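You operate a simulated robot arm through the tools that you are given. There is no shell and no other tool.

You are at the controls of a simulated robot arm. One attempt, no reset.

## Task
Set the disc with the orange band on the turning plate and turn it halfway round.
Fine: discs are in the upper chest drawer; shut it; pink lever locked to load, free to turn, locked again.

Only the result counts: the job must be done as asked and must still hold three seconds after the hand-in. Knocking over, shifting, dropping, spilling or breaking anything else fails it.

## Robot
A 7-joint arm with a two-finger parallel gripper, fixed in place. Base frame: the origin is at the foot of the arm, x ahead of it, y to its left, z up; the work surface is at about z = 850. Readings come in mm, rad, newtons and seconds.
With the tool pointing down near the work surface it reaches from about 100 to 640 mm from the base axis. Its first joint turns from -1.152 to 1.152 rad. Payload 1.57 kg.
The tool frame sits at the grasp point between the pads (the TCP): z along the fingers, y along the line on which they close. The tips reach 30 mm beyond it. Largest opening 80 mm; finger width 17, thickness 12; the body of the gripper, 40 by 82 mm, starts 80 mm behind the TCP.
Orientation is that of the tool frame in the base frame, as a unit quaternion [w, x, y, z]. With the fingers straight down and closing along the base's y, the tool's x points along the base's -x, its y along +y and its z along -z.

## Interface
- The arm moves only by the tool play_rows. Its argument "motion" is a list of rows, each a list of 3 entries, a list of its own where there are three numbers: the shift along the tool's x, y, z in mm, then the turn, a rotation vector about the tool's x, y, z in rad, then the opening, from 0 (shut) to 1 (fully open). In form: [[[dx, dy, dz], [rx, ry, rz], jaw], ...]. A call has 1 to 20 rows; each row is the pose to reach, as a shift and turn from the pose commanded when the call began, along the tool's axes at that moment. Rows are played at 5 a second. More than 50 mm and 0.15 rad between two rows, or a gripper value outside its range, and nothing of the call is played. A pose out of reach is approached as far as the arm can. The call stops where the force on the tool passes 60 N (or 10 N more than at its start, if that is more) or the arm is blocked; 0.2 s more then pass. The fingers move at their own pace (about 72 mm/s each) and stop on an object; they squeeze with about 33 N. The grip force told is the motor's: it shows also when the fingers shut on nothing. Time passes only in rows, and 0.2 s behind the last, so rows that repeat a pose let the fingers close. It gives the time, the measured TCP pose, the force on the tool (base axes), the opening and the grip force at its end, in the units of the frame above (readings bear some noise), with the torque about the TCP (base axes, N m) and any sound that the robot's microphone picked up.
- Cameras (640 x 400 px; columns grow to the right, rows downward): "scene" is fixed at [74.3, 448.5, 1435.5]; the picture's right is [-0.57, -0.82, 0.00], its down [-0.39, 0.27, -0.88] and it looks along [0.72, -0.50, -0.47] (base axes); focal length 312 px, centre (320, 200). "wrist" rides on the gripper at [72, -7, -122] in the tool frame; the picture's right is [0.09, 1.00, 0.00], its down [-0.84, 0.08, -0.54] and it looks along [-0.54, 0.05, 0.84] (tool axes); focal length 238 px, centre (320, 200). There is no depth. A picture from a camera that has moved, and an enlarged one, comes with that camera's place and axes in the base frame and with its lens.
- grab_frame(camera): a new picture of that camera. It takes no simulated time.
- inspect(camera, box): a new picture of the part [left, top, right, bottom] of that camera's present view, enlarged. It takes no simulated time.
- job_done(): hands the job in; it is judged then, once.

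Places have to be worked out from the pictures, the camera data and where the tool is seen. Open the gripper and draw the arm clear of the work before you hand the job in, unless the task says otherwise.

The tools are called after "Request:" as name(argument=value, ...) on one line, values as JSON. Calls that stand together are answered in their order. play_rows: Moves the arm, as the interface text tells. Its arguments: {"type":"object","properties":{"motion":{"type":"array","items":{"type":"array"}}},"required":["motion"]} The other tools are called the same way: grab_frame (camera) takes a picture; inspect (camera, box) takes an enlarged picture of a part of a camera's view; job_done () hands the job in.

At the start:

```text
t: 0.0
position: [392.2, -60.1, 1242.4]
tcp_rot: [0.001, 0.0, 1.0, 0.0]
force: [-0.7, -0.5, 0.1]
moment: [-0.04, 0.01, 0.0]
opening: 80.2
grasp_force: 0.1
```

scene: 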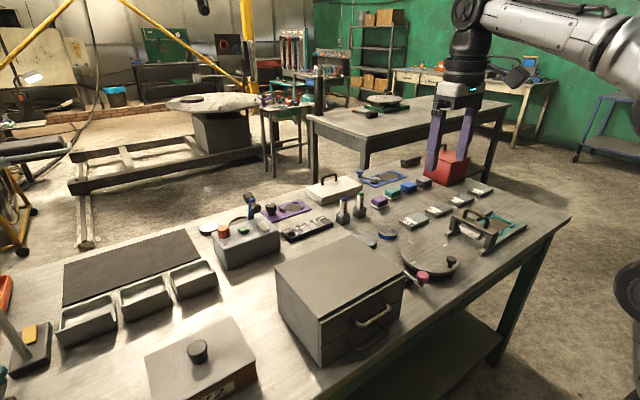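
wrist: 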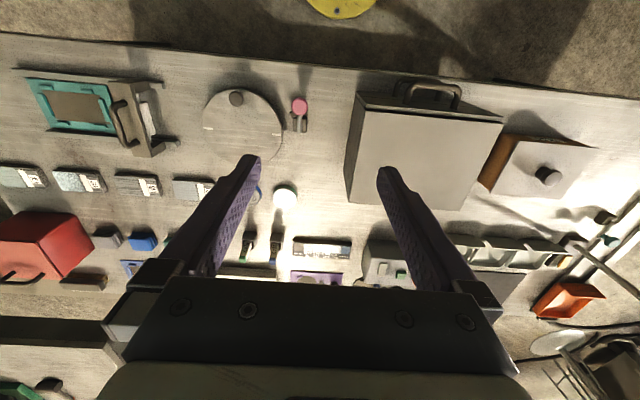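

I start by looking closer at the chest, the turning plate and the pink lever in both cameras.

Request:
inspect(camera="scene", box=[260, 170, 480, 370])

Request:
inspect(camera="scene", box=[350, 190, 500, 300])

Request:
inspect(camera="wrist", box=[180, 60, 520, 230])

Request:
inspect(camera="scene", box=[190, 150, 420, 270])

```text
2.00 times, centred on (370, 270) of scene
camera zoom: at [74.3, 448.5, 1435.5], right [-0.57, -0.82, 0.0], down [-0.39, 0.27, -0.88], along [0.72, -0.5, -0.47], focal length 625 px, centre (220, 60)
```

zoom: 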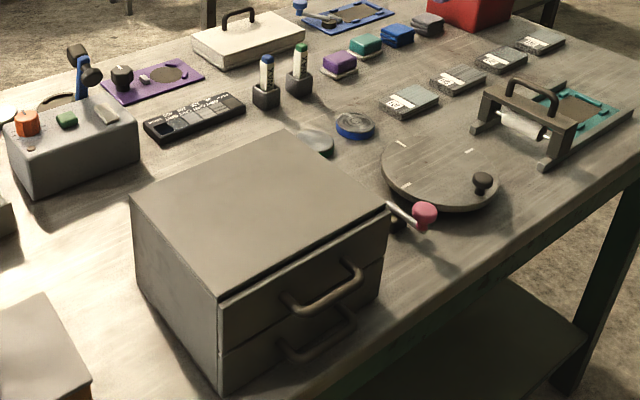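

```text
3.64 times, centred on (425, 245) of scene
camera zoom: at [74.3, 448.5, 1435.5], right [-0.57, -0.82, 0.0], down [-0.39, 0.27, -0.88], along [0.72, -0.5, -0.47], focal length 1136 px, centre (-62, 36)
```

zoom: 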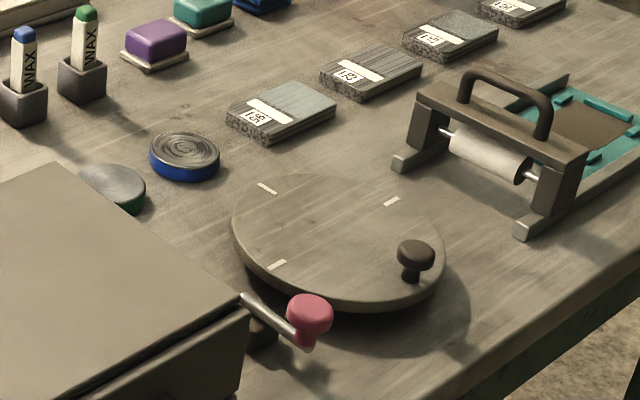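

```text
1.88 times, centred on (350, 145) of wrist
camera zoom: at [320.2, -66.8, 1364.0], right [-0.09, 1.0, 0.0], down [0.84, 0.08, 0.54], along [0.54, 0.05, -0.84], focal length 449 px, centre (264, 304)
```

zoom: 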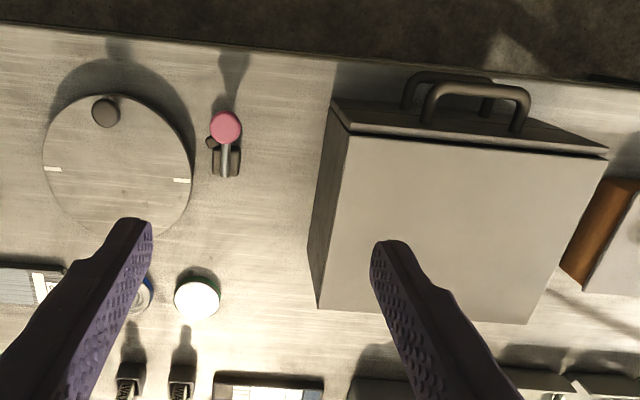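

```text
2.78 times, centred on (305, 210) of scene
camera zoom: at [74.3, 448.5, 1435.5], right [-0.57, -0.82, 0.0], down [-0.39, 0.27, -0.88], along [0.72, -0.5, -0.47], focal length 870 px, centre (362, 172)
```

zoom: 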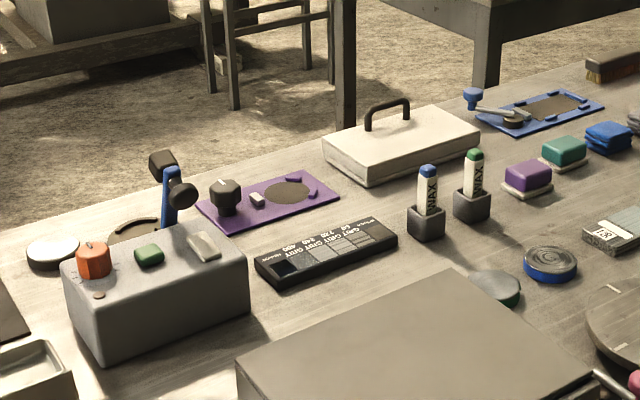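

The plate centre works out near (470,-210), the pink knob near (415,-98,900), the chest front at x≈390 with the upper handle bar near (357,121,947). I enlarge the lever, the handle and the plate to see how they are made.

Request:
inspect(camera="scene", box=[395, 255, 445, 290])

Request:
inspect(camera="wrist", box=[270, 80, 330, 150])

Request:
inspect(camera="scene", box=[320, 260, 420, 370])

Request:
inspect(camera="wrist", box=[190, 75, 310, 165])

```text
11.43 times, centred on (420, 272) of scene
camera zoom: at [74.3, 448.5, 1435.5], right [-0.57, -0.82, 0.0], down [-0.39, 0.27, -0.88], along [0.72, -0.5, -0.47], focal length 3572 px, centre (-823, -629)
```

zoom: 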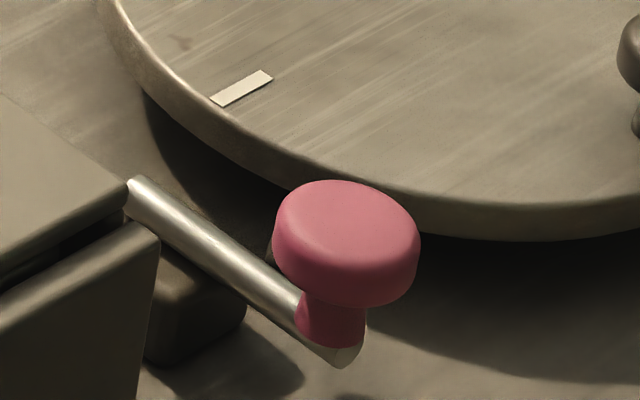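

```text
5.71 times, centred on (300, 115) of wrist
camera zoom: at [320.2, -66.8, 1364.0], right [-0.09, 1.0, 0.0], down [0.84, 0.08, 0.54], along [0.54, 0.05, -0.84], focal length 1362 px, centre (434, 686)
```

zoom: 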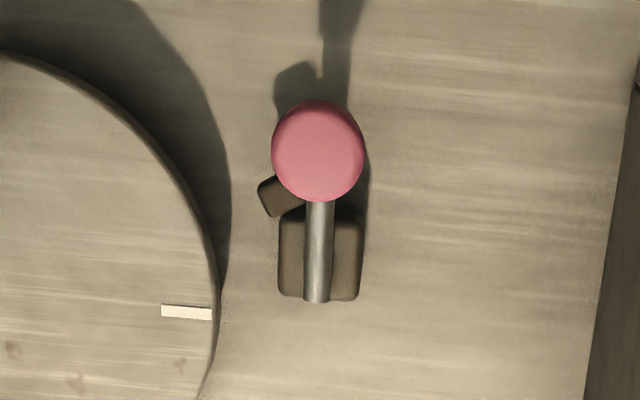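

```text
3.64 times, centred on (370, 315) of scene
camera zoom: at [74.3, 448.5, 1435.5], right [-0.57, -0.82, 0.0], down [-0.39, 0.27, -0.88], along [0.72, -0.5, -0.47], focal length 1136 px, centre (138, -218)
```

zoom: 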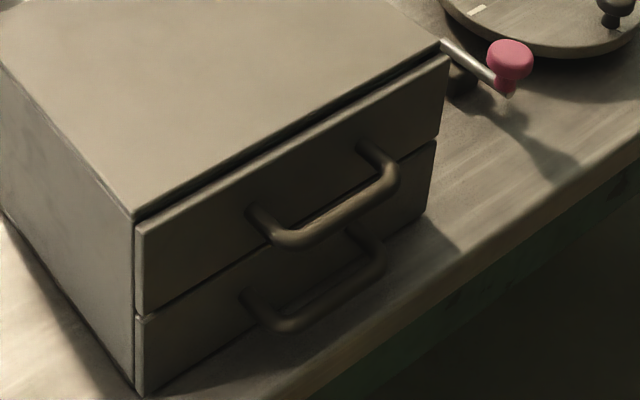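

```text
4.44 times, centred on (250, 120) of wrist
camera zoom: at [320.2, -66.8, 1364.0], right [-0.09, 1.0, 0.0], down [0.84, 0.08, 0.54], along [0.54, 0.05, -0.84], focal length 1059 px, centre (631, 556)
```

zoom: 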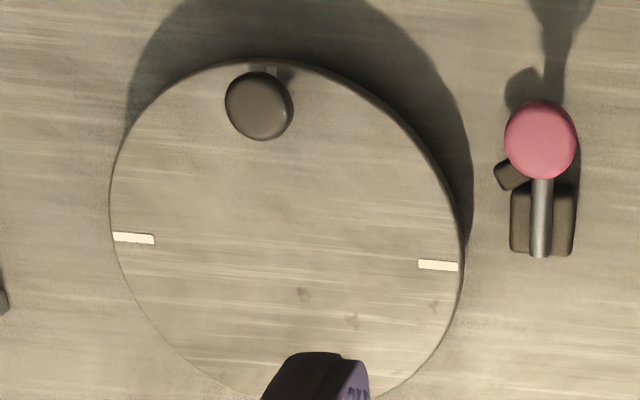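

The lever looks like a rod swinging from a post near (460,-96) with a small dark block beside it. I lower the hand toward it to a safe height above it for a closer wrist picture.

Request:
play_rows(motion=[[[4, -7, 44], [0, 0, 0], 1], [[8, -14, 88], [0, 0, 0], 1], [[12, -21, 132], [0, 0, 0], 1], [[16, -28, 176], [0, 0, 0], 1], [[20, -33, 210], [0, 0, 0], 1], [[20, -33, 210], [0, 0, 0], 1]])

Request:
grab_frame(camera="wrist")

Request:
inspect(camera="wrist", box=[230, 100, 410, 230])

```text
t: 1.4
position: [369.4, -92.1, 1032.2]
tcp_rot: [0.0, 0.001, 1.0, 0.001]
force: [-0.3, 0.0, 0.3]
moment: [-0.01, -0.01, -0.05]
opening: 80.0
grasp_force: 0.1
```

```text
taken
camera wrist: at [299.0, -99.8, 1153.4], right [-0.09, 1.0, 0.0], down [0.84, 0.08, 0.54], along [0.54, 0.05, -0.84], focal length 238 px, centre (320, 200)
```

wrist: 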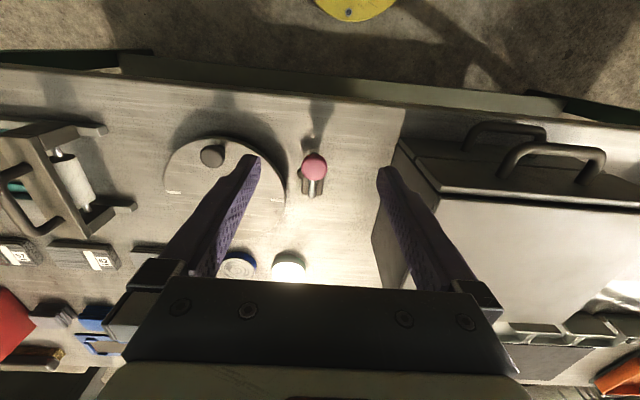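

```text
3.08 times, centred on (320, 165) of wrist
camera zoom: at [299.0, -99.8, 1153.4], right [-0.09, 1.0, 0.0], down [0.84, 0.08, 0.54], along [0.54, 0.05, -0.84], focal length 733 px, centre (320, 308)
```

zoom: 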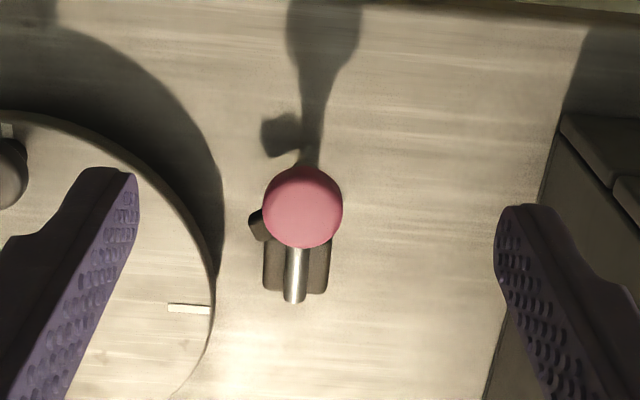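

From straight above, the knob hides the mechanism. I turn the hand about the vertical and tilt it, to look at the lever from the plate's side.

Request:
play_rows(motion=[[[-4, -11, 0], [0, 0, -0.148], 1], [[-8, -22, 0], [0, 0, -0.296], 1], [[-12, -33, 0], [0, 0, -0.444], 1], [[-16, -44, 0], [0, 0, -0.592], 1], [[-20, -56, 0], [0, 0, -0.74], 1], [[-23, -68, 0], [0, 0, -0.888], 1], [[-26, -80, 0], [0, 0, -1.036], 1], [[-26, -80, 0], [0, 0, -1.036], 1]])

Request:
play_rows(motion=[[[0, 0, 15], [0, -0.14, 0], 1], [[0, 0, 30], [0, -0.28, 0], 1], [[0, 0, 45], [0, -0.42, 0], 1], [[0, 0, 45], [0, -0.42, 0], 1]])

Request:
grab_frame(camera="wrist")

Request:
grab_frame(camera="scene")

```text
t: 3.2
position: [396.7, -174.3, 1033.6]
tcp_rot: [0.0, -0.496, 0.869, 0.0]
force: [0.7, -0.6, 0.3]
moment: [0.01, -0.01, 0.02]
opening: 79.9
grasp_force: 0.1
```

```text
t: 4.2
position: [397.5, -171.8, 985.6]
tcp_rot: [0.181, -0.484, 0.85, 0.103]
force: [-0.5, 0.0, 0.2]
moment: [0.0, 0.04, -0.04]
opening: 79.9
grasp_force: 0.1
```

```text
taken
camera wrist: at [345.1, -275.8, 1068.0], right [-0.9, 0.44, -0.04], down [0.21, 0.51, 0.84], along [0.38, 0.74, -0.55], focal length 238 px, centre (320, 200)
```

wrist: 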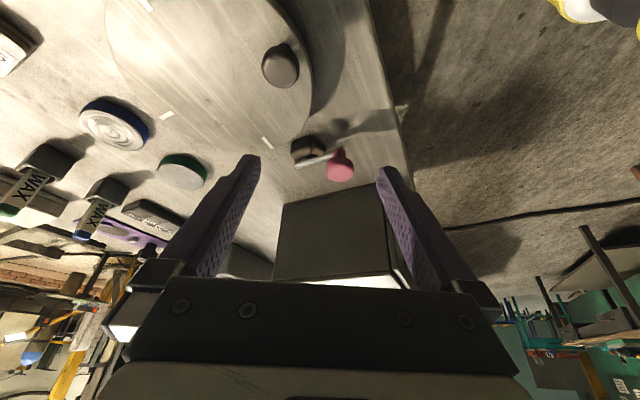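

```text
taken
```

scene: 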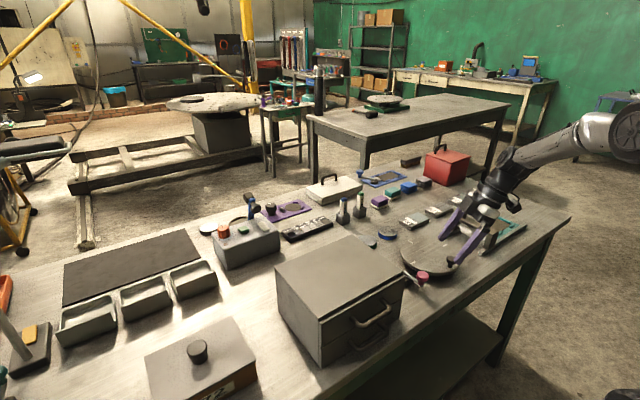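

The picture is upside-down but the lever is in plain view between the fingers. I enlarge it.

Request:
inspect(camera="wrist", box=[270, 110, 380, 200])

Request:
inspect(camera="wrist", box=[80, 0, 420, 210])

```text
4.44 times, centred on (325, 155) of wrist
camera zoom: at [345.1, -275.8, 1068.0], right [-0.9, 0.44, -0.04], down [0.21, 0.51, 0.84], along [0.38, 0.74, -0.55], focal length 1059 px, centre (298, 400)
```

zoom: 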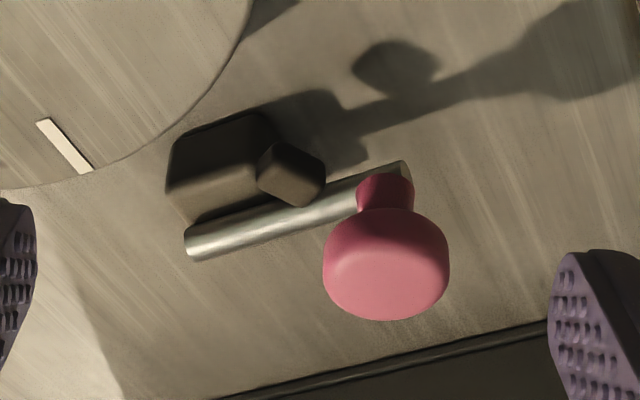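

```text
1.88 times, centred on (250, 105) of wrist
camera zoom: at [345.1, -275.8, 1068.0], right [-0.9, 0.44, -0.04], down [0.21, 0.51, 0.84], along [0.38, 0.74, -0.55], focal length 449 px, centre (452, 379)
```

zoom: 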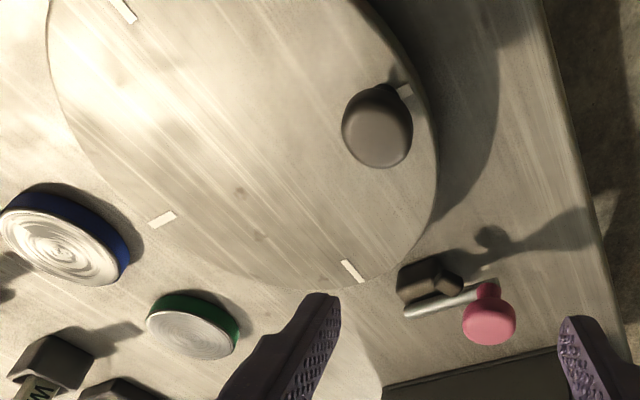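

I enlarge the small dark block beside the rod still more, to tell whether it is part of the lever or a fixed stop.

Request:
inspect(camera="wrist", box=[300, 130, 345, 165])

Request:
inspect(camera="scene", box=[398, 240, 438, 290])

```text
11.43 times, centred on (322, 148) of wrist
camera zoom: at [345.1, -275.8, 1068.0], right [-0.9, 0.44, -0.04], down [0.21, 0.51, 0.84], along [0.38, 0.74, -0.55], focal length 2724 px, centre (291, 800)
```

zoom: 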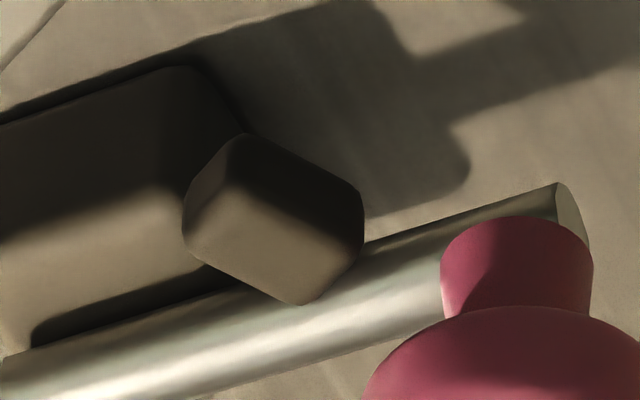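

```text
8.00 times, centred on (418, 265) of scene
camera zoom: at [74.3, 448.5, 1435.5], right [-0.57, -0.82, 0.0], down [-0.39, 0.27, -0.88], along [0.72, -0.5, -0.47], focal length 2500 px, centre (-464, -320)
```

zoom: 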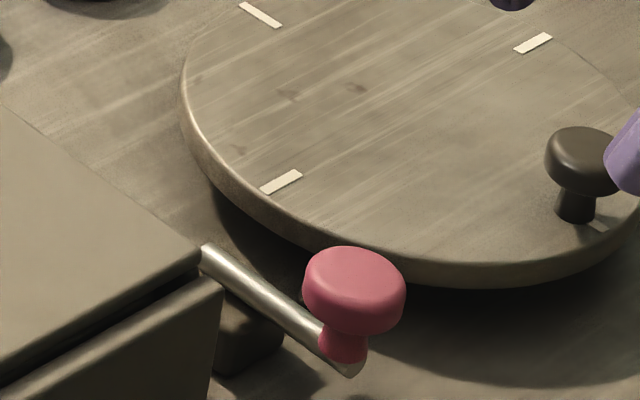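

The small block floats at rod height (≈876), level with the plate's rim, and looks fixed to the lever as a brake shoe; now it stands off the rim, so the lever is probably free. I right the hand again and bring it over the pink knob at about (415,-96).

Request:
play_rows(motion=[[[-6, 0, -12], [0, 0.14, 0], 1], [[-11, 0, -24], [0, 0.28, 0], 1], [[-16, 0, -36], [0, 0.42, 0], 1], [[-16, 0, -36], [0, 0.42, 0], 1]])

Request:
play_rows(motion=[[[-10, 3, 0], [0, 0, 0.148], 1], [[-20, 6, 0], [0, 0, 0.296], 1], [[-30, 9, 0], [0, 0, 0.444], 1], [[-40, 12, 0], [0, 0, 0.592], 1], [[-50, 15, 5], [0, 0, 0.74], 1], [[-62, 19, 10], [0, 0, 0.888], 1], [[-74, 23, 15], [0, 0, 1.036], 1], [[-74, 23, 15], [0, 0, 1.036], 1]])

Request:
grab_frame(camera="wrist")

Request:
inspect(camera="scene", box=[370, 170, 500, 300])

```text
t: 5.2
position: [398.6, -172.8, 1029.0]
tcp_rot: [-0.001, -0.494, 0.869, -0.001]
force: [-0.7, 0.7, 0.2]
moment: [0.0, 0.0, -0.01]
opening: 80.1
grasp_force: 0.1
```

```text
t: 7.0
position: [415.5, -97.2, 1011.6]
tcp_rot: [0.0, 0.001, 1.0, 0.001]
force: [-0.2, 0.3, -0.3]
moment: [0.01, -0.01, -0.02]
opening: 80.2
grasp_force: 0.0
```

```text
taken
camera wrist: at [344.3, -104.0, 1132.9], right [-0.09, 1.0, 0.0], down [0.84, 0.08, 0.54], along [0.54, 0.05, -0.84], focal length 238 px, centre (320, 200)
```

wrist: 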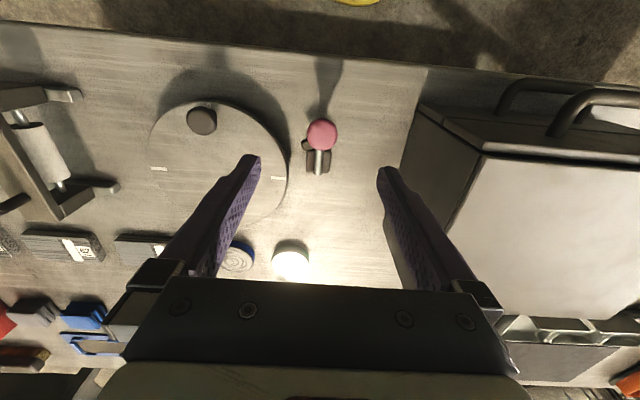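

```text
3.08 times, centred on (435, 235) of scene
camera zoom: at [74.3, 448.5, 1435.5], right [-0.57, -0.82, 0.0], down [-0.39, 0.27, -0.88], along [0.72, -0.5, -0.47], focal length 962 px, centre (-34, 92)
```

zoom: 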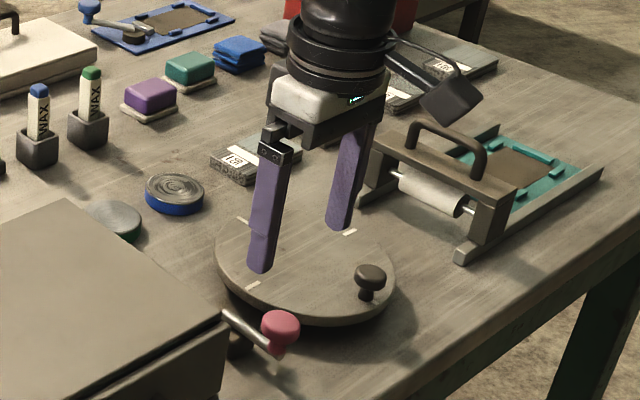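

The knob projects exactly under the TCP (pixel (321,135) matches a point at z≈902 below the tool). I lower with the jaws half open to straddle the cap, tips staying above the plate's top (≈884).

Request:
play_rows(motion=[[[0, 0, 0], [0, 0, 0], 0.65], [[0, 0, 30], [0, 0, 0], 0.65], [[0, 0, 60], [0, 0, 0], 0.65], [[0, 0, 80], [0, 0, 0], 0.65], [[0, 0, 90], [0, 0, 0], 0.65], [[0, 0, 90], [0, 0, 0], 0.65]])

Request:
grab_frame(camera="wrist")

Request:
inspect(camera="scene", box=[380, 220, 460, 300])

```text
t: 8.4
position: [414.5, -97.8, 923.6]
tcp_rot: [0.0, 0.0, 1.0, 0.0]
force: [0.7, -0.2, 0.3]
moment: [0.02, 0.0, 0.03]
opening: 52.1
grasp_force: 0.0
```

```text
taken
camera wrist: at [342.8, -104.3, 1044.3], right [-0.09, 1.0, 0.0], down [0.84, 0.08, 0.54], along [0.54, 0.05, -0.84], focal length 238 px, centre (320, 200)
```

wrist: 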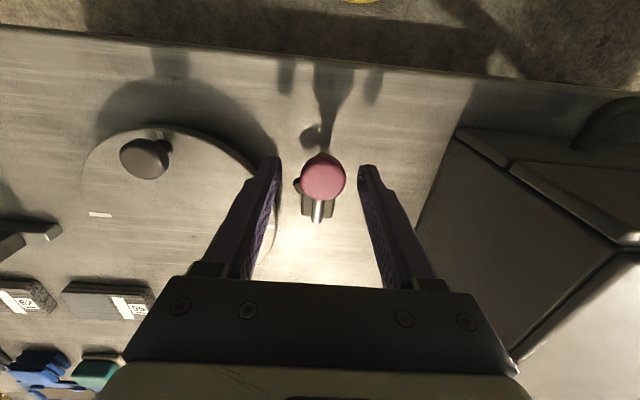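

```text
5.00 times, centred on (420, 260) of scene
camera zoom: at [74.3, 448.5, 1435.5], right [-0.57, -0.82, 0.0], down [-0.39, 0.27, -0.88], along [0.72, -0.5, -0.47], focal length 1563 px, centre (-180, -100)
```

zoom: 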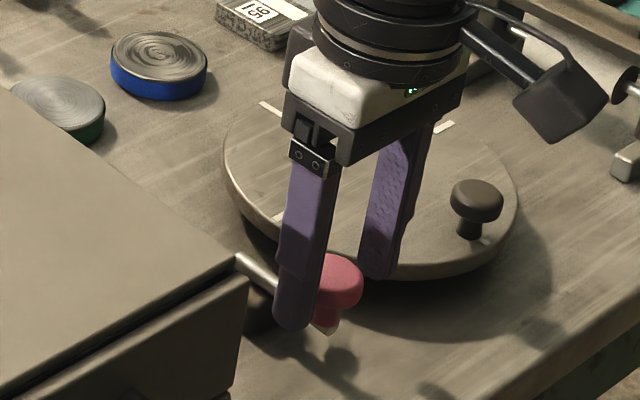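

The fingers straddle the cap. I close to a loose cage (about 34 mm) and swing the lever a little toward the plate along its arc, watching force and sound.

Request:
play_rows(motion=[[[0, 0, 2], [0, 0, 0], 0.43], [[0, 0, 2], [0, 0, 0], 0.43], [[-0.1, -3.5, 2], [0, 0, -0.075], 0.43], [[-0.5, -6.9, 2], [0, 0, -0.15], 0.43], [[-1.2, -10.3, 2], [0, 0, -0.225], 0.43], [[-2.1, -13.6, 2], [0, 0, -0.3], 0.43], [[-2.1, -13.6, 2], [0, 0, -0.3], 0.43]])

Request:
grab_frame(camera="wrist")

Request:
inspect(camera="wrist", box=[250, 120, 400, 240])

```text
t: 10.0
position: [417.7, -111.8, 921.0]
tcp_rot: [0.0, -0.149, 0.989, 0.0]
force: [0.2, -0.2, -0.2]
moment: [0.04, -0.03, -0.01]
opening: 34.4
grasp_force: 0.1
```

```text
taken
camera wrist: at [351.2, -139.5, 1041.1], right [-0.38, 0.92, 0.0], down [0.78, 0.32, 0.54], along [0.5, 0.21, -0.84], focal length 238 px, centre (320, 200)
```

wrist: 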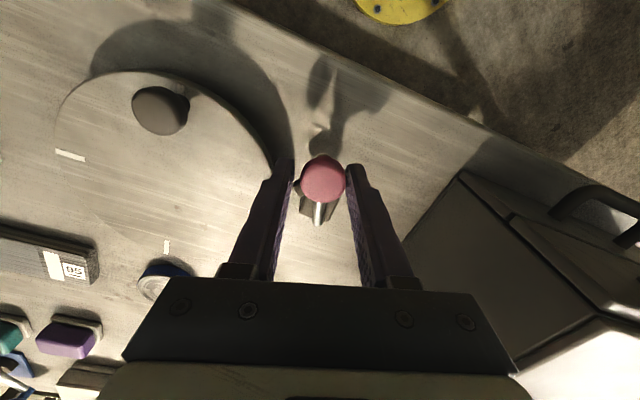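

```text
3.33 times, centred on (325, 180) of wrist
camera zoom: at [351.2, -139.5, 1041.1], right [-0.38, 0.92, 0.0], down [0.78, 0.32, 0.54], along [0.5, 0.21, -0.84], focal length 794 px, centre (303, 267)
```

zoom: 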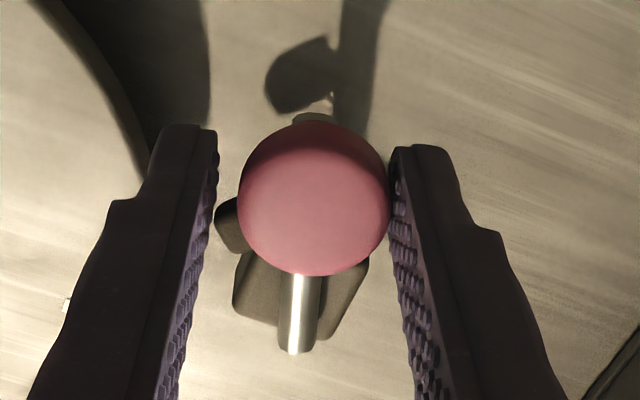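

The lever swings without resistance and the shoe moves with it, so it is the lever's brake shoe and the lever was free. I carry on along the arc toward the rim.

Request:
play_rows(motion=[[[-0.2, -4.6, 0], [0, 0, -0.1], 0.43], [[-0.9, -9.1, 0], [0, 0, -0.2], 0.43], [[-2.0, -13.6, 0], [0, 0, -0.3], 0.43], [[-3.6, -17.9, 0], [0, 0, -0.4], 0.43], [[-3.6, -17.9, 0], [0, 0, -0.4], 0.43]])

Request:
inspect(camera="wrist", box=[230, 100, 410, 240])

Request:
inspect(camera="scene", box=[380, 220, 460, 300])

```text
t: 11.2
position: [424.8, -128.6, 920.9]
tcp_rot: [0.0, -0.345, 0.939, 0.001]
force: [0.0, 0.0, 0.1]
moment: [-0.01, 0.03, -0.01]
opening: 34.4
grasp_force: 0.1
```

```text
2.86 times, centred on (320, 170) of wrist
camera zoom: at [376.2, -179.7, 1040.6], right [-0.71, 0.7, 0.0], down [0.59, 0.6, 0.54], along [0.38, 0.39, -0.84], focal length 681 px, centre (320, 286)
```

zoom: 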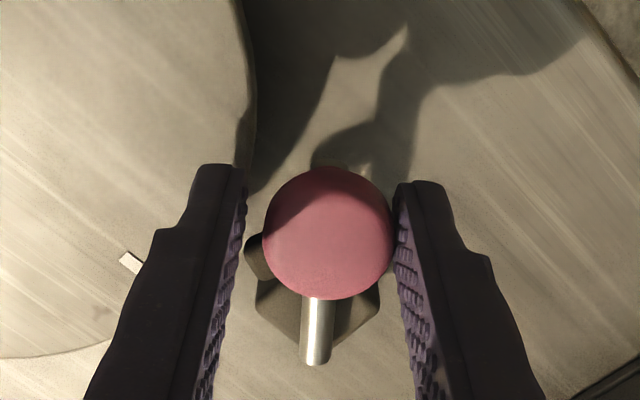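

```text
5.00 times, centred on (420, 260) of scene
camera zoom: at [74.3, 448.5, 1435.5], right [-0.57, -0.82, 0.0], down [-0.39, 0.27, -0.88], along [0.72, -0.5, -0.47], focal length 1563 px, centre (-180, -100)
```

zoom: 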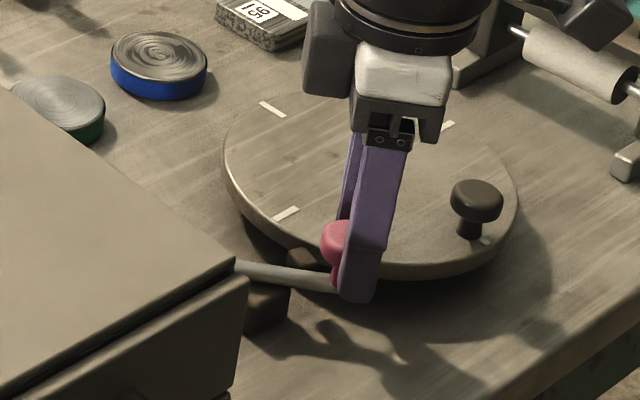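

Still no resistance at 0.7 rad, the shoe approaching the rim. I continue in small steps until it meets something.

Request:
play_rows(motion=[[[-0.1, -2.3, 0], [0, 0, -0.05], 0.43], [[-0.2, -4.6, 0], [0, 0, -0.1], 0.43], [[-0.5, -6.9, 0], [0, 0, -0.15], 0.43], [[-0.9, -9.1, 0], [0, 0, -0.2], 0.43], [[-0.9, -9.1, 0], [0, 0, -0.2], 0.43]])

Request:
inspect(camera="wrist", box=[230, 100, 410, 240])

Request:
inspect(camera="scene", box=[380, 220, 460, 300])

```text
t: 12.4
position: [433.0, -134.2, 920.4]
tcp_rot: [0.0, -0.435, 0.9, 0.0]
force: [1.0, -0.2, 1.4]
moment: [0.03, 0.03, 0.02]
opening: 34.9
grasp_force: 0.7
```

```text
2.86 times, centred on (320, 170) of wrist
camera zoom: at [393.9, -194.6, 1041.5], right [-0.84, 0.55, 0.0], down [0.46, 0.7, 0.54], along [0.3, 0.45, -0.84], focal length 681 px, centre (320, 286)
```

zoom: 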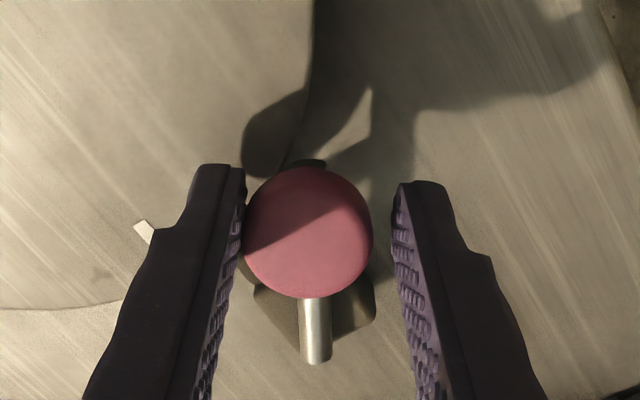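

```text
5.00 times, centred on (420, 260) of scene
camera zoom: at [74.3, 448.5, 1435.5], right [-0.57, -0.82, 0.0], down [-0.39, 0.27, -0.88], along [0.72, -0.5, -0.47], focal length 1563 px, centre (-180, -100)
```

zoom: 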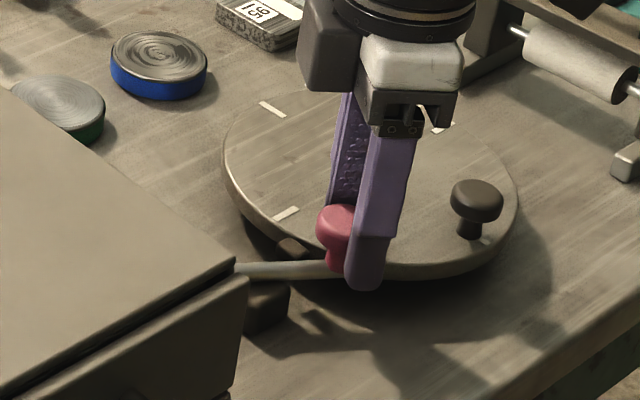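

The knob has run ahead onto the plate-side finger, as if an over-centre spring now pulls it toward the plate. I follow the arc a bit further to let it come home.

Request:
play_rows(motion=[[[-0.1, -2.3, 0], [0, 0, -0.05], 0.43], [[-0.2, -4.6, 0], [0, 0, -0.1], 0.43], [[-0.5, -6.9, 0], [0, 0, -0.15], 0.43], [[-0.9, -9.1, 0], [0, 0, -0.2], 0.43], [[-0.9, -9.1, 0], [0, 0, -0.2], 0.43]])

Request:
inspect(camera="wrist", box=[230, 100, 410, 240])

Request:
inspect(camera="scene", box=[380, 220, 460, 300])

```text
t: 13.6
position: [441.7, -138.0, 919.9]
tcp_rot: [-0.001, -0.522, 0.853, 0.001]
force: [-3.4, 3.7, -0.1]
moment: [0.05, 0.05, -0.03]
opening: 38.7
grasp_force: 2.3
```

```text
2.86 times, centred on (320, 170) of wrist
camera zoom: at [414.6, -205.3, 1040.8], right [-0.93, 0.37, 0.0], down [0.31, 0.78, 0.54], along [0.2, 0.5, -0.84], focal length 681 px, centre (320, 286)
```

zoom: 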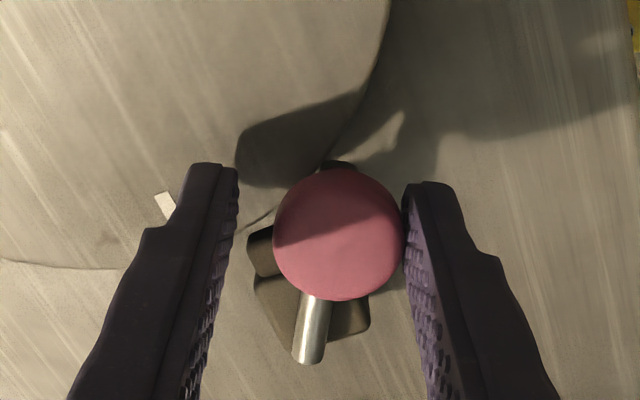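

```text
5.00 times, centred on (420, 260) of scene
camera zoom: at [74.2, 448.6, 1435.5], right [-0.57, -0.82, 0.0], down [-0.39, 0.27, -0.88], along [0.72, -0.5, -0.47], focal length 1563 px, centre (-180, -100)
```

zoom: 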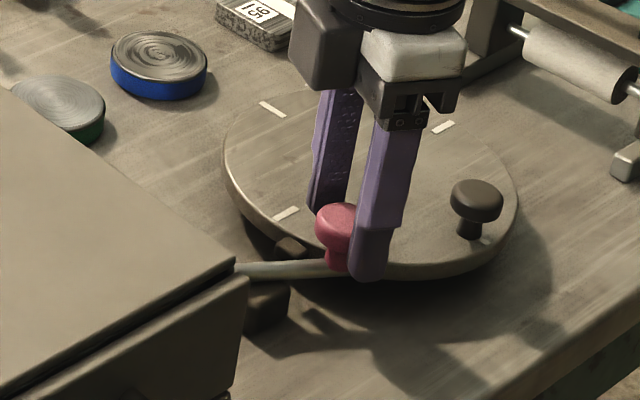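

The lever has stopped against its end with the trailing finger pressing about 5 N, at roughly 0.87 rad: shoe against the rim. I back off a little, open and lift straight up, then look whether it stays.

Request:
play_rows(motion=[[[0, 3, 0], [0, 0, 0], 0.5], [[0, 1, 0], [0, 0, 0], 0.65], [[0, 1, 0], [0, 0, 0], 0.65], [[0, 1, -25], [0, 0, 0], 0.65], [[0, 1, -60], [0, 0, 0], 0.65], [[0, 1, -100], [0, 0, 0], 0.65], [[0, 1, -100], [0, 0, 0], 0.65]])

Request:
grab_frame(camera="wrist")

Request:
inspect(camera="wrist", box=[240, 60, 400, 200])

Request:
inspect(camera="scene", box=[380, 220, 460, 300])

```text
t: 15.2
position: [440.3, -138.0, 1019.7]
tcp_rot: [0.0, -0.522, 0.853, 0.0]
force: [0.2, 0.6, -0.2]
moment: [0.01, 0.04, -0.01]
opening: 51.9
grasp_force: 0.1
```

```text
taken
camera wrist: at [413.4, -205.5, 1141.4], right [-0.93, 0.37, 0.0], down [0.31, 0.78, 0.54], along [0.2, 0.5, -0.84], focal length 238 px, centre (320, 200)
```

wrist: 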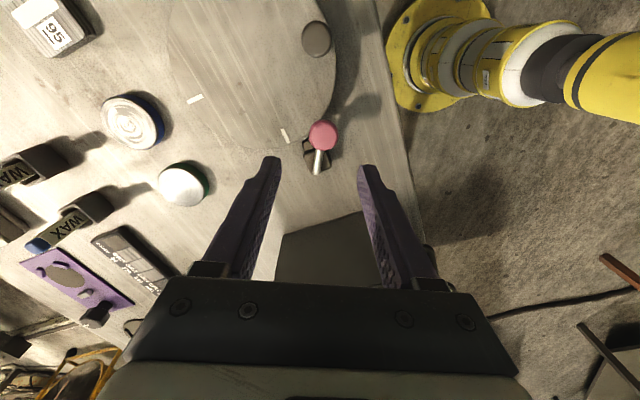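

```text
2.86 times, centred on (320, 130) of wrist
camera zoom: at [413.4, -205.5, 1141.4], right [-0.93, 0.37, 0.0], down [0.31, 0.78, 0.54], along [0.2, 0.5, -0.84], focal length 681 px, centre (320, 400)
```

zoom: 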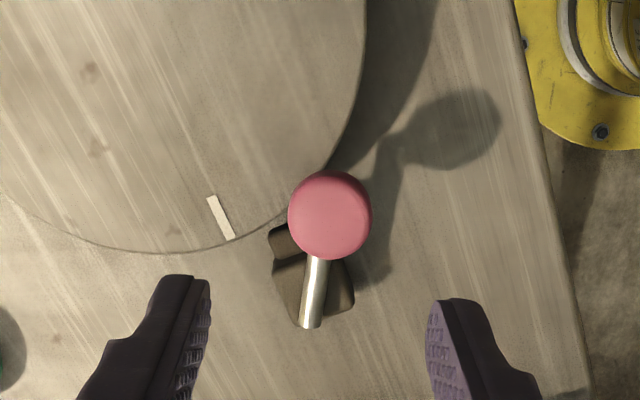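

```text
5.00 times, centred on (420, 260) of scene
camera zoom: at [74.3, 448.5, 1435.5], right [-0.57, -0.82, 0.0], down [-0.39, 0.27, -0.88], along [0.72, -0.5, -0.47], focal length 1563 px, centre (-180, -100)
```

zoom: 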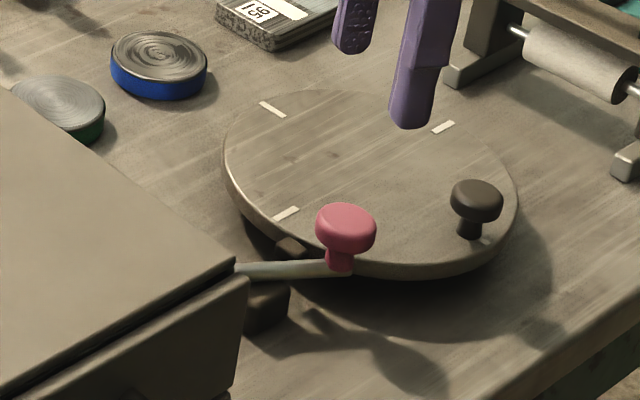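

The lever rests by itself with the shoe on the rim: locked. Now I raise the hand and go over the upper drawer's handle (about (357,121,947)), turning so the fingers close along x.

Request:
play_rows(motion=[[[0, 0, -45], [0, 0, 0], 0.65], [[-27, 27, -60], [0, 0, -0.07], 0.65], [[-55, 55, -60], [0, 0, -0.14], 0.65], [[-83, 82, -60], [0, 0, -0.21], 0.65], [[-110, 110, -60], [0, 0, -0.28], 0.65], [[-138, 137, -60], [0, 0, -0.35], 0.65], [[-166, 165, -60], [0, 0, -0.42], 0.65], [[-193, 192, -60], [0, 0, -0.472], 0.65], [[-193, 192, -60], [0, 0, -0.472], 0.65]])

Request:
grab_frame(camera="wrist")

Request:
inspect(camera="scene", box=[270, 200, 450, 370])

```text
t: 17.2
position: [354.6, 120.6, 1080.3]
tcp_rot: [0.0, 0.708, -0.706, 0.0]
force: [0.2, 0.3, -0.5]
moment: [0.02, -0.03, 0.01]
opening: 51.6
grasp_force: 0.1
```

```text
taken
camera wrist: at [362.3, 47.5, 1202.0], right [-1.0, -0.09, 0.0], down [-0.08, 0.84, 0.54], along [-0.05, 0.54, -0.84], focal length 238 px, centre (320, 200)
```

wrist: 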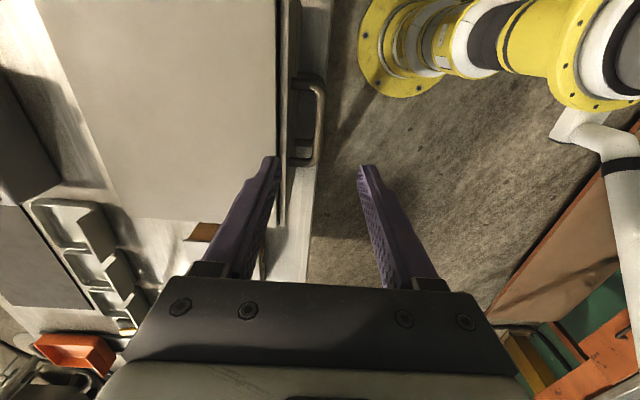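

```text
2.35 times, centred on (360, 285) of scene
camera zoom: at [74.3, 448.5, 1435.5], right [-0.57, -0.82, 0.0], down [-0.39, 0.27, -0.88], along [0.72, -0.5, -0.47], focal length 735 px, centre (226, 0)
```

zoom: 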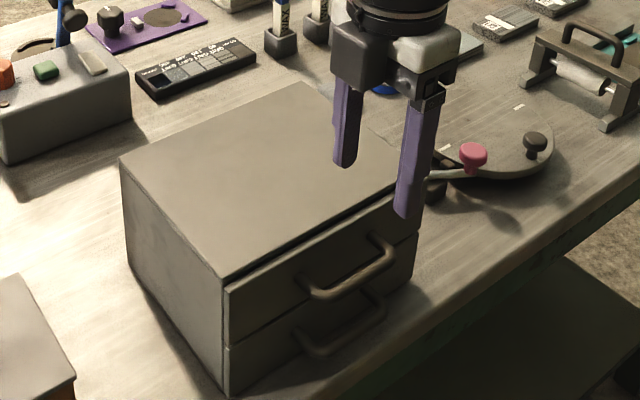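

I enlarge the handle in the wrist view to place the bar precisely.

Request:
inspect(camera="wrist", box=[250, 60, 360, 190])

```text
3.08 times, centred on (305, 125) of wrist
camera zoom: at [362.3, 47.5, 1202.0], right [-1.0, -0.09, 0.0], down [-0.08, 0.84, 0.54], along [-0.05, 0.54, -0.84], focal length 733 px, centre (366, 431)
```

zoom: 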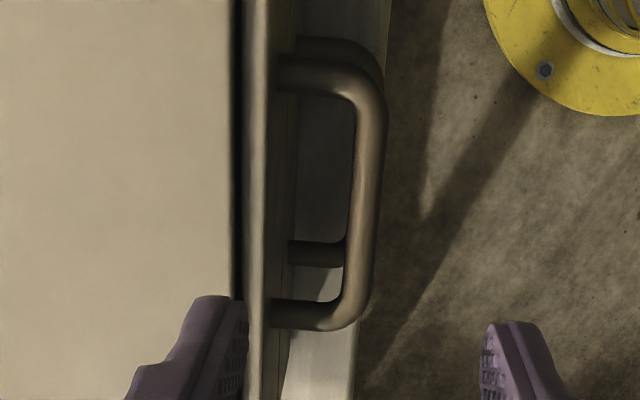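

The bar lies at x≈355, z≈945, centred near y≈119, front face at x≈387. I narrow the jaws to about 29 mm so the rear finger fits behind the bar, and descend to z≈946.

Request:
play_rows(motion=[[[0, 0, 0], [0, 0, 0], 0.36], [[0, 0, 30], [0, 0, 0], 0.36], [[0, 0, 60], [0, 0, 0], 0.36], [[0, 0, 85], [0, 0, 0], 0.36], [[0, 0, 105], [0, 0, 0], 0.36], [[0, 0, 120], [0, 0, 0], 0.36], [[0, 0, 134], [0, 0, 0], 0.36], [[0, 0, 134], [0, 0, 0], 0.36]])

Request:
grab_frame(camera="wrist")

Request:
inspect(camera="scene", box=[300, 240, 430, 360])

```text
t: 19.0
position: [355.7, 121.9, 946.6]
tcp_rot: [0.0, 0.708, -0.707, -0.001]
force: [1.2, 0.2, -0.2]
moment: [-0.05, 0.0, 0.0]
opening: 28.8
grasp_force: 0.1
```

```text
taken
camera wrist: at [362.8, 49.1, 1067.7], right [-1.0, -0.09, 0.0], down [-0.08, 0.84, 0.54], along [-0.05, 0.54, -0.84], focal length 238 px, centre (320, 200)
```

wrist: 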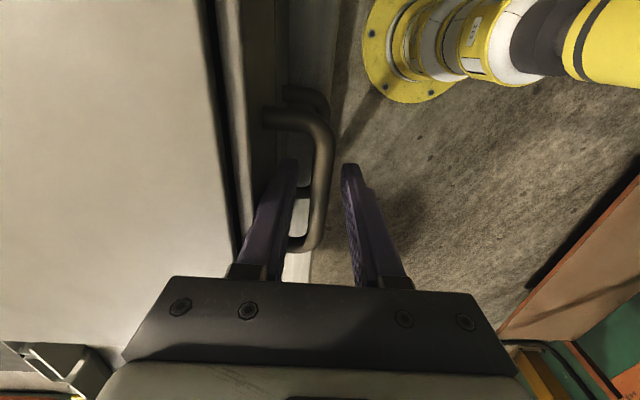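

```text
3.33 times, centred on (365, 300) of scene
camera zoom: at [74.3, 448.5, 1435.5], right [-0.57, -0.82, 0.0], down [-0.39, 0.27, -0.88], along [0.72, -0.5, -0.47], focal length 1042 px, centre (170, -133)
```

zoom: 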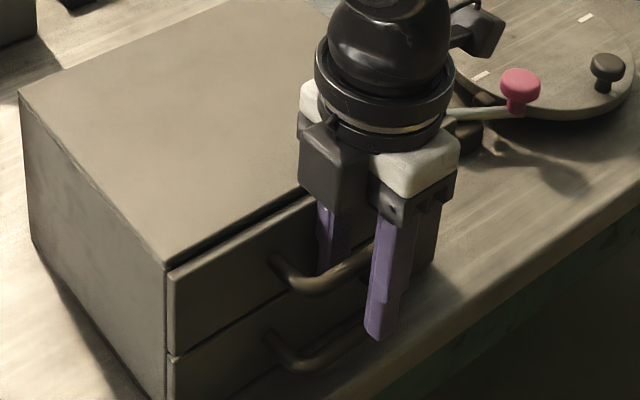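

The bar is between the fingers, one behind and one in front. I close on it and pull the first 50 mm.

Request:
play_rows(motion=[[[0, 0, 0], [0, 0, 0], 0.05], [[0, 0, 0], [0, 0, 0], 0.05], [[0, 0, 0], [0, 0, 0], 0.05], [[0, 10, 0], [0, 0, 0], 0.05], [[0, 20, 0], [0, 0, 0], 0.05], [[0, 30, 0], [0, 0, 0], 0.05], [[0, 40, 0], [0, 0, 0], 0.05], [[0, 50, 0], [0, 0, 0], 0.05], [[0, 50, 0], [0, 0, 0], 0.05]])

Request:
inspect(camera="scene", box=[270, 220, 450, 370])

```text
t: 21.0
position: [306.2, 122.5, 946.6]
tcp_rot: [0.0, -0.707, 0.707, -0.002]
force: [0.8, 5.6, 0.5]
moment: [-0.31, 0.03, -0.5]
opening: 10.9
grasp_force: 28.5
```

```text
2.67 times, centred on (360, 295) of scene
camera zoom: at [74.3, 448.7, 1435.5], right [-0.57, -0.82, 0.0], down [-0.39, 0.27, -0.88], along [0.72, -0.5, -0.47], focal length 833 px, centre (213, -53)
```

zoom: 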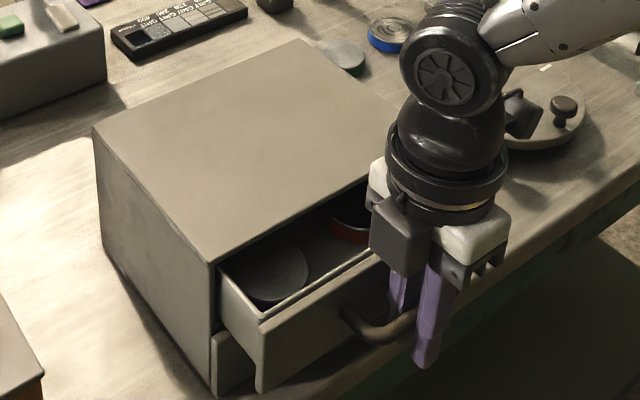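

The drawer slides freely and discs appear inside. I pull about 60 mm more.

Request:
play_rows(motion=[[[0, 10, 0], [0, 0, 0], 0.05], [[0, 20, 0], [0, 0, 0], 0.05], [[0, 30, 0], [0, 0, 0], 0.05], [[0, 40, 0], [0, 0, 0], 0.05], [[0, 50, 0], [0, 0, 0], 0.05], [[0, 58, 0], [0, 0, 0], 0.05], [[0, 58, 0], [0, 0, 0], 0.05]])

Request:
inspect(camera="scene", box=[270, 220, 450, 370])

Request:
grab_frame(camera="wrist")

```text
t: 22.6
position: [248.2, 121.5, 947.2]
tcp_rot: [-0.001, 0.708, -0.706, 0.001]
force: [1.9, 4.1, 19.1]
moment: [0.05, 0.0, -0.49]
opening: 10.8
grasp_force: 28.2
```

```text
2.67 times, centred on (360, 295) of scene
camera zoom: at [74.1, 448.5, 1435.5], right [-0.57, -0.82, 0.0], down [-0.39, 0.27, -0.88], along [0.72, -0.5, -0.47], focal length 833 px, centre (213, -53)
```

zoom: 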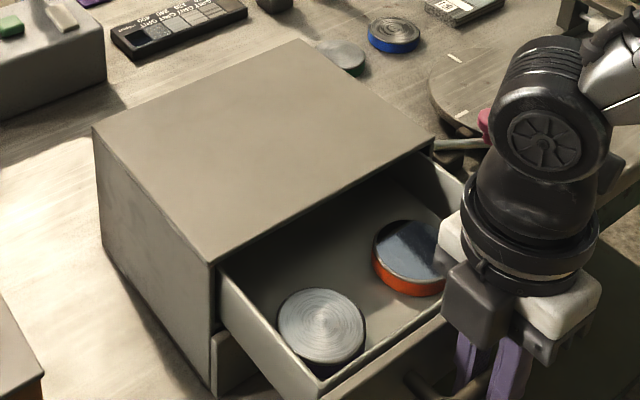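

```text
taken
camera wrist: at [254.8, 48.9, 1067.3], right [-1.0, -0.09, 0.0], down [-0.08, 0.84, 0.54], along [-0.05, 0.54, -0.84], focal length 238 px, centre (320, 200)
```

wrist: 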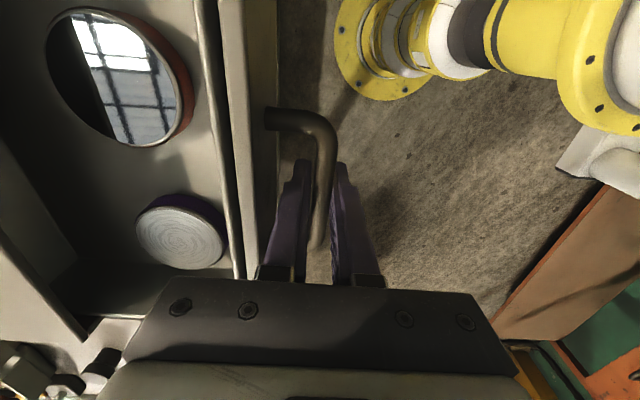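

The drawer is about 107 mm out: an orange-banded mirror-topped disc near (344,75) and a purple-banded one near (339,175). I let go of the handle gently, lift, and look down into the drawer.

Request:
play_rows(motion=[[[0, 0, 0], [0, 0, 0], 0.2], [[0, 0, 0], [0, 0, 0], 0.36], [[0, 0, 0], [0, 0, 0], 0.36], [[0, 0, -25], [0, 0, 0], 0.36], [[0, 0, -60], [0, 0, 0], 0.36], [[0, 0, -100], [0, 0, 0], 0.36], [[0, 0, -140], [0, 0, 0], 0.36], [[0, 0, -140], [0, 0, 0], 0.36]])

Request:
grab_frame(camera="wrist")

Request:
inspect(camera="scene", box=[270, 220, 450, 370])

```text
t: 24.4
position: [249.5, 121.1, 1087.7]
tcp_rot: [0.0, 0.708, -0.707, 0.0]
force: [0.5, -0.3, 0.7]
moment: [0.0, 0.05, -0.01]
opening: 28.7
grasp_force: 0.0
```

```text
taken
camera wrist: at [254.8, 48.3, 1208.1], right [-1.0, -0.09, 0.0], down [-0.08, 0.84, 0.54], along [-0.05, 0.54, -0.84], focal length 238 px, centre (320, 200)
```

wrist: 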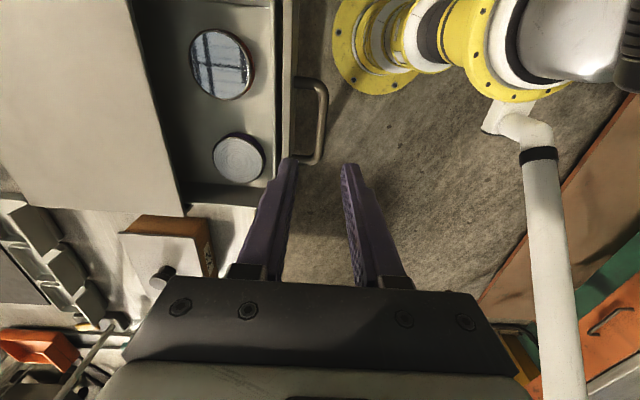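

```text
2.67 times, centred on (360, 295) of scene
camera zoom: at [74.3, 448.5, 1435.5], right [-0.57, -0.82, 0.0], down [-0.39, 0.27, -0.88], along [0.72, -0.5, -0.47], focal length 833 px, centre (213, -53)
```

zoom: 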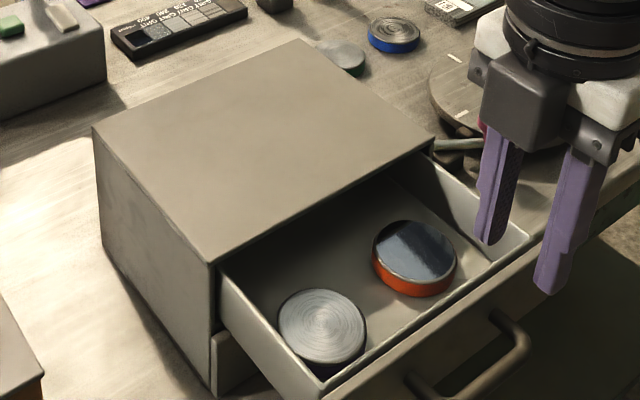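

Both discs are clear now. I enlarge the drawer in the wrist and scene views to measure the orange disc and its clearance to the walls.

Request:
inspect(camera="wrist", box=[120, 0, 340, 210])

Request:
inspect(camera="scene", box=[340, 265, 430, 350])

```text
1.90 times, centred on (230, 105) of wrist
camera zoom: at [254.8, 48.3, 1208.1], right [-1.0, -0.09, 0.0], down [-0.08, 0.84, 0.54], along [-0.05, 0.54, -0.84], focal length 454 px, centre (491, 381)
```

zoom: 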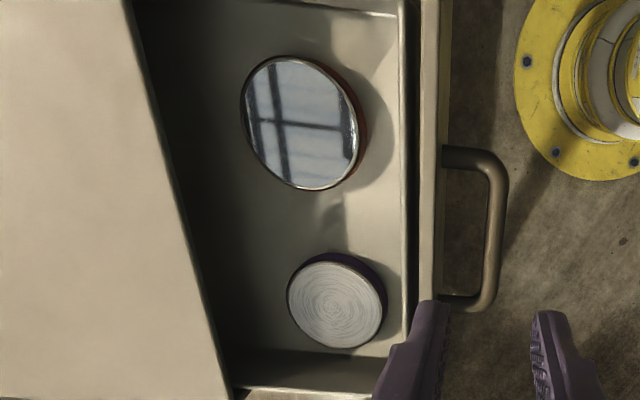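

```text
4.71 times, centred on (385, 308) of scene
camera zoom: at [74.3, 448.5, 1435.5], right [-0.57, -0.82, 0.0], down [-0.39, 0.27, -0.88], along [0.72, -0.5, -0.47], focal length 1471 px, centre (14, -306)
```

zoom: 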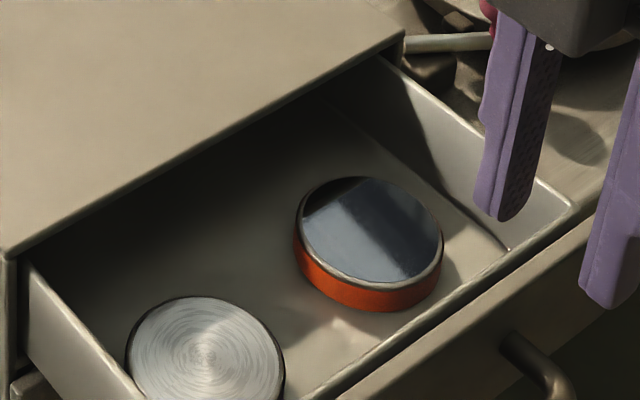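

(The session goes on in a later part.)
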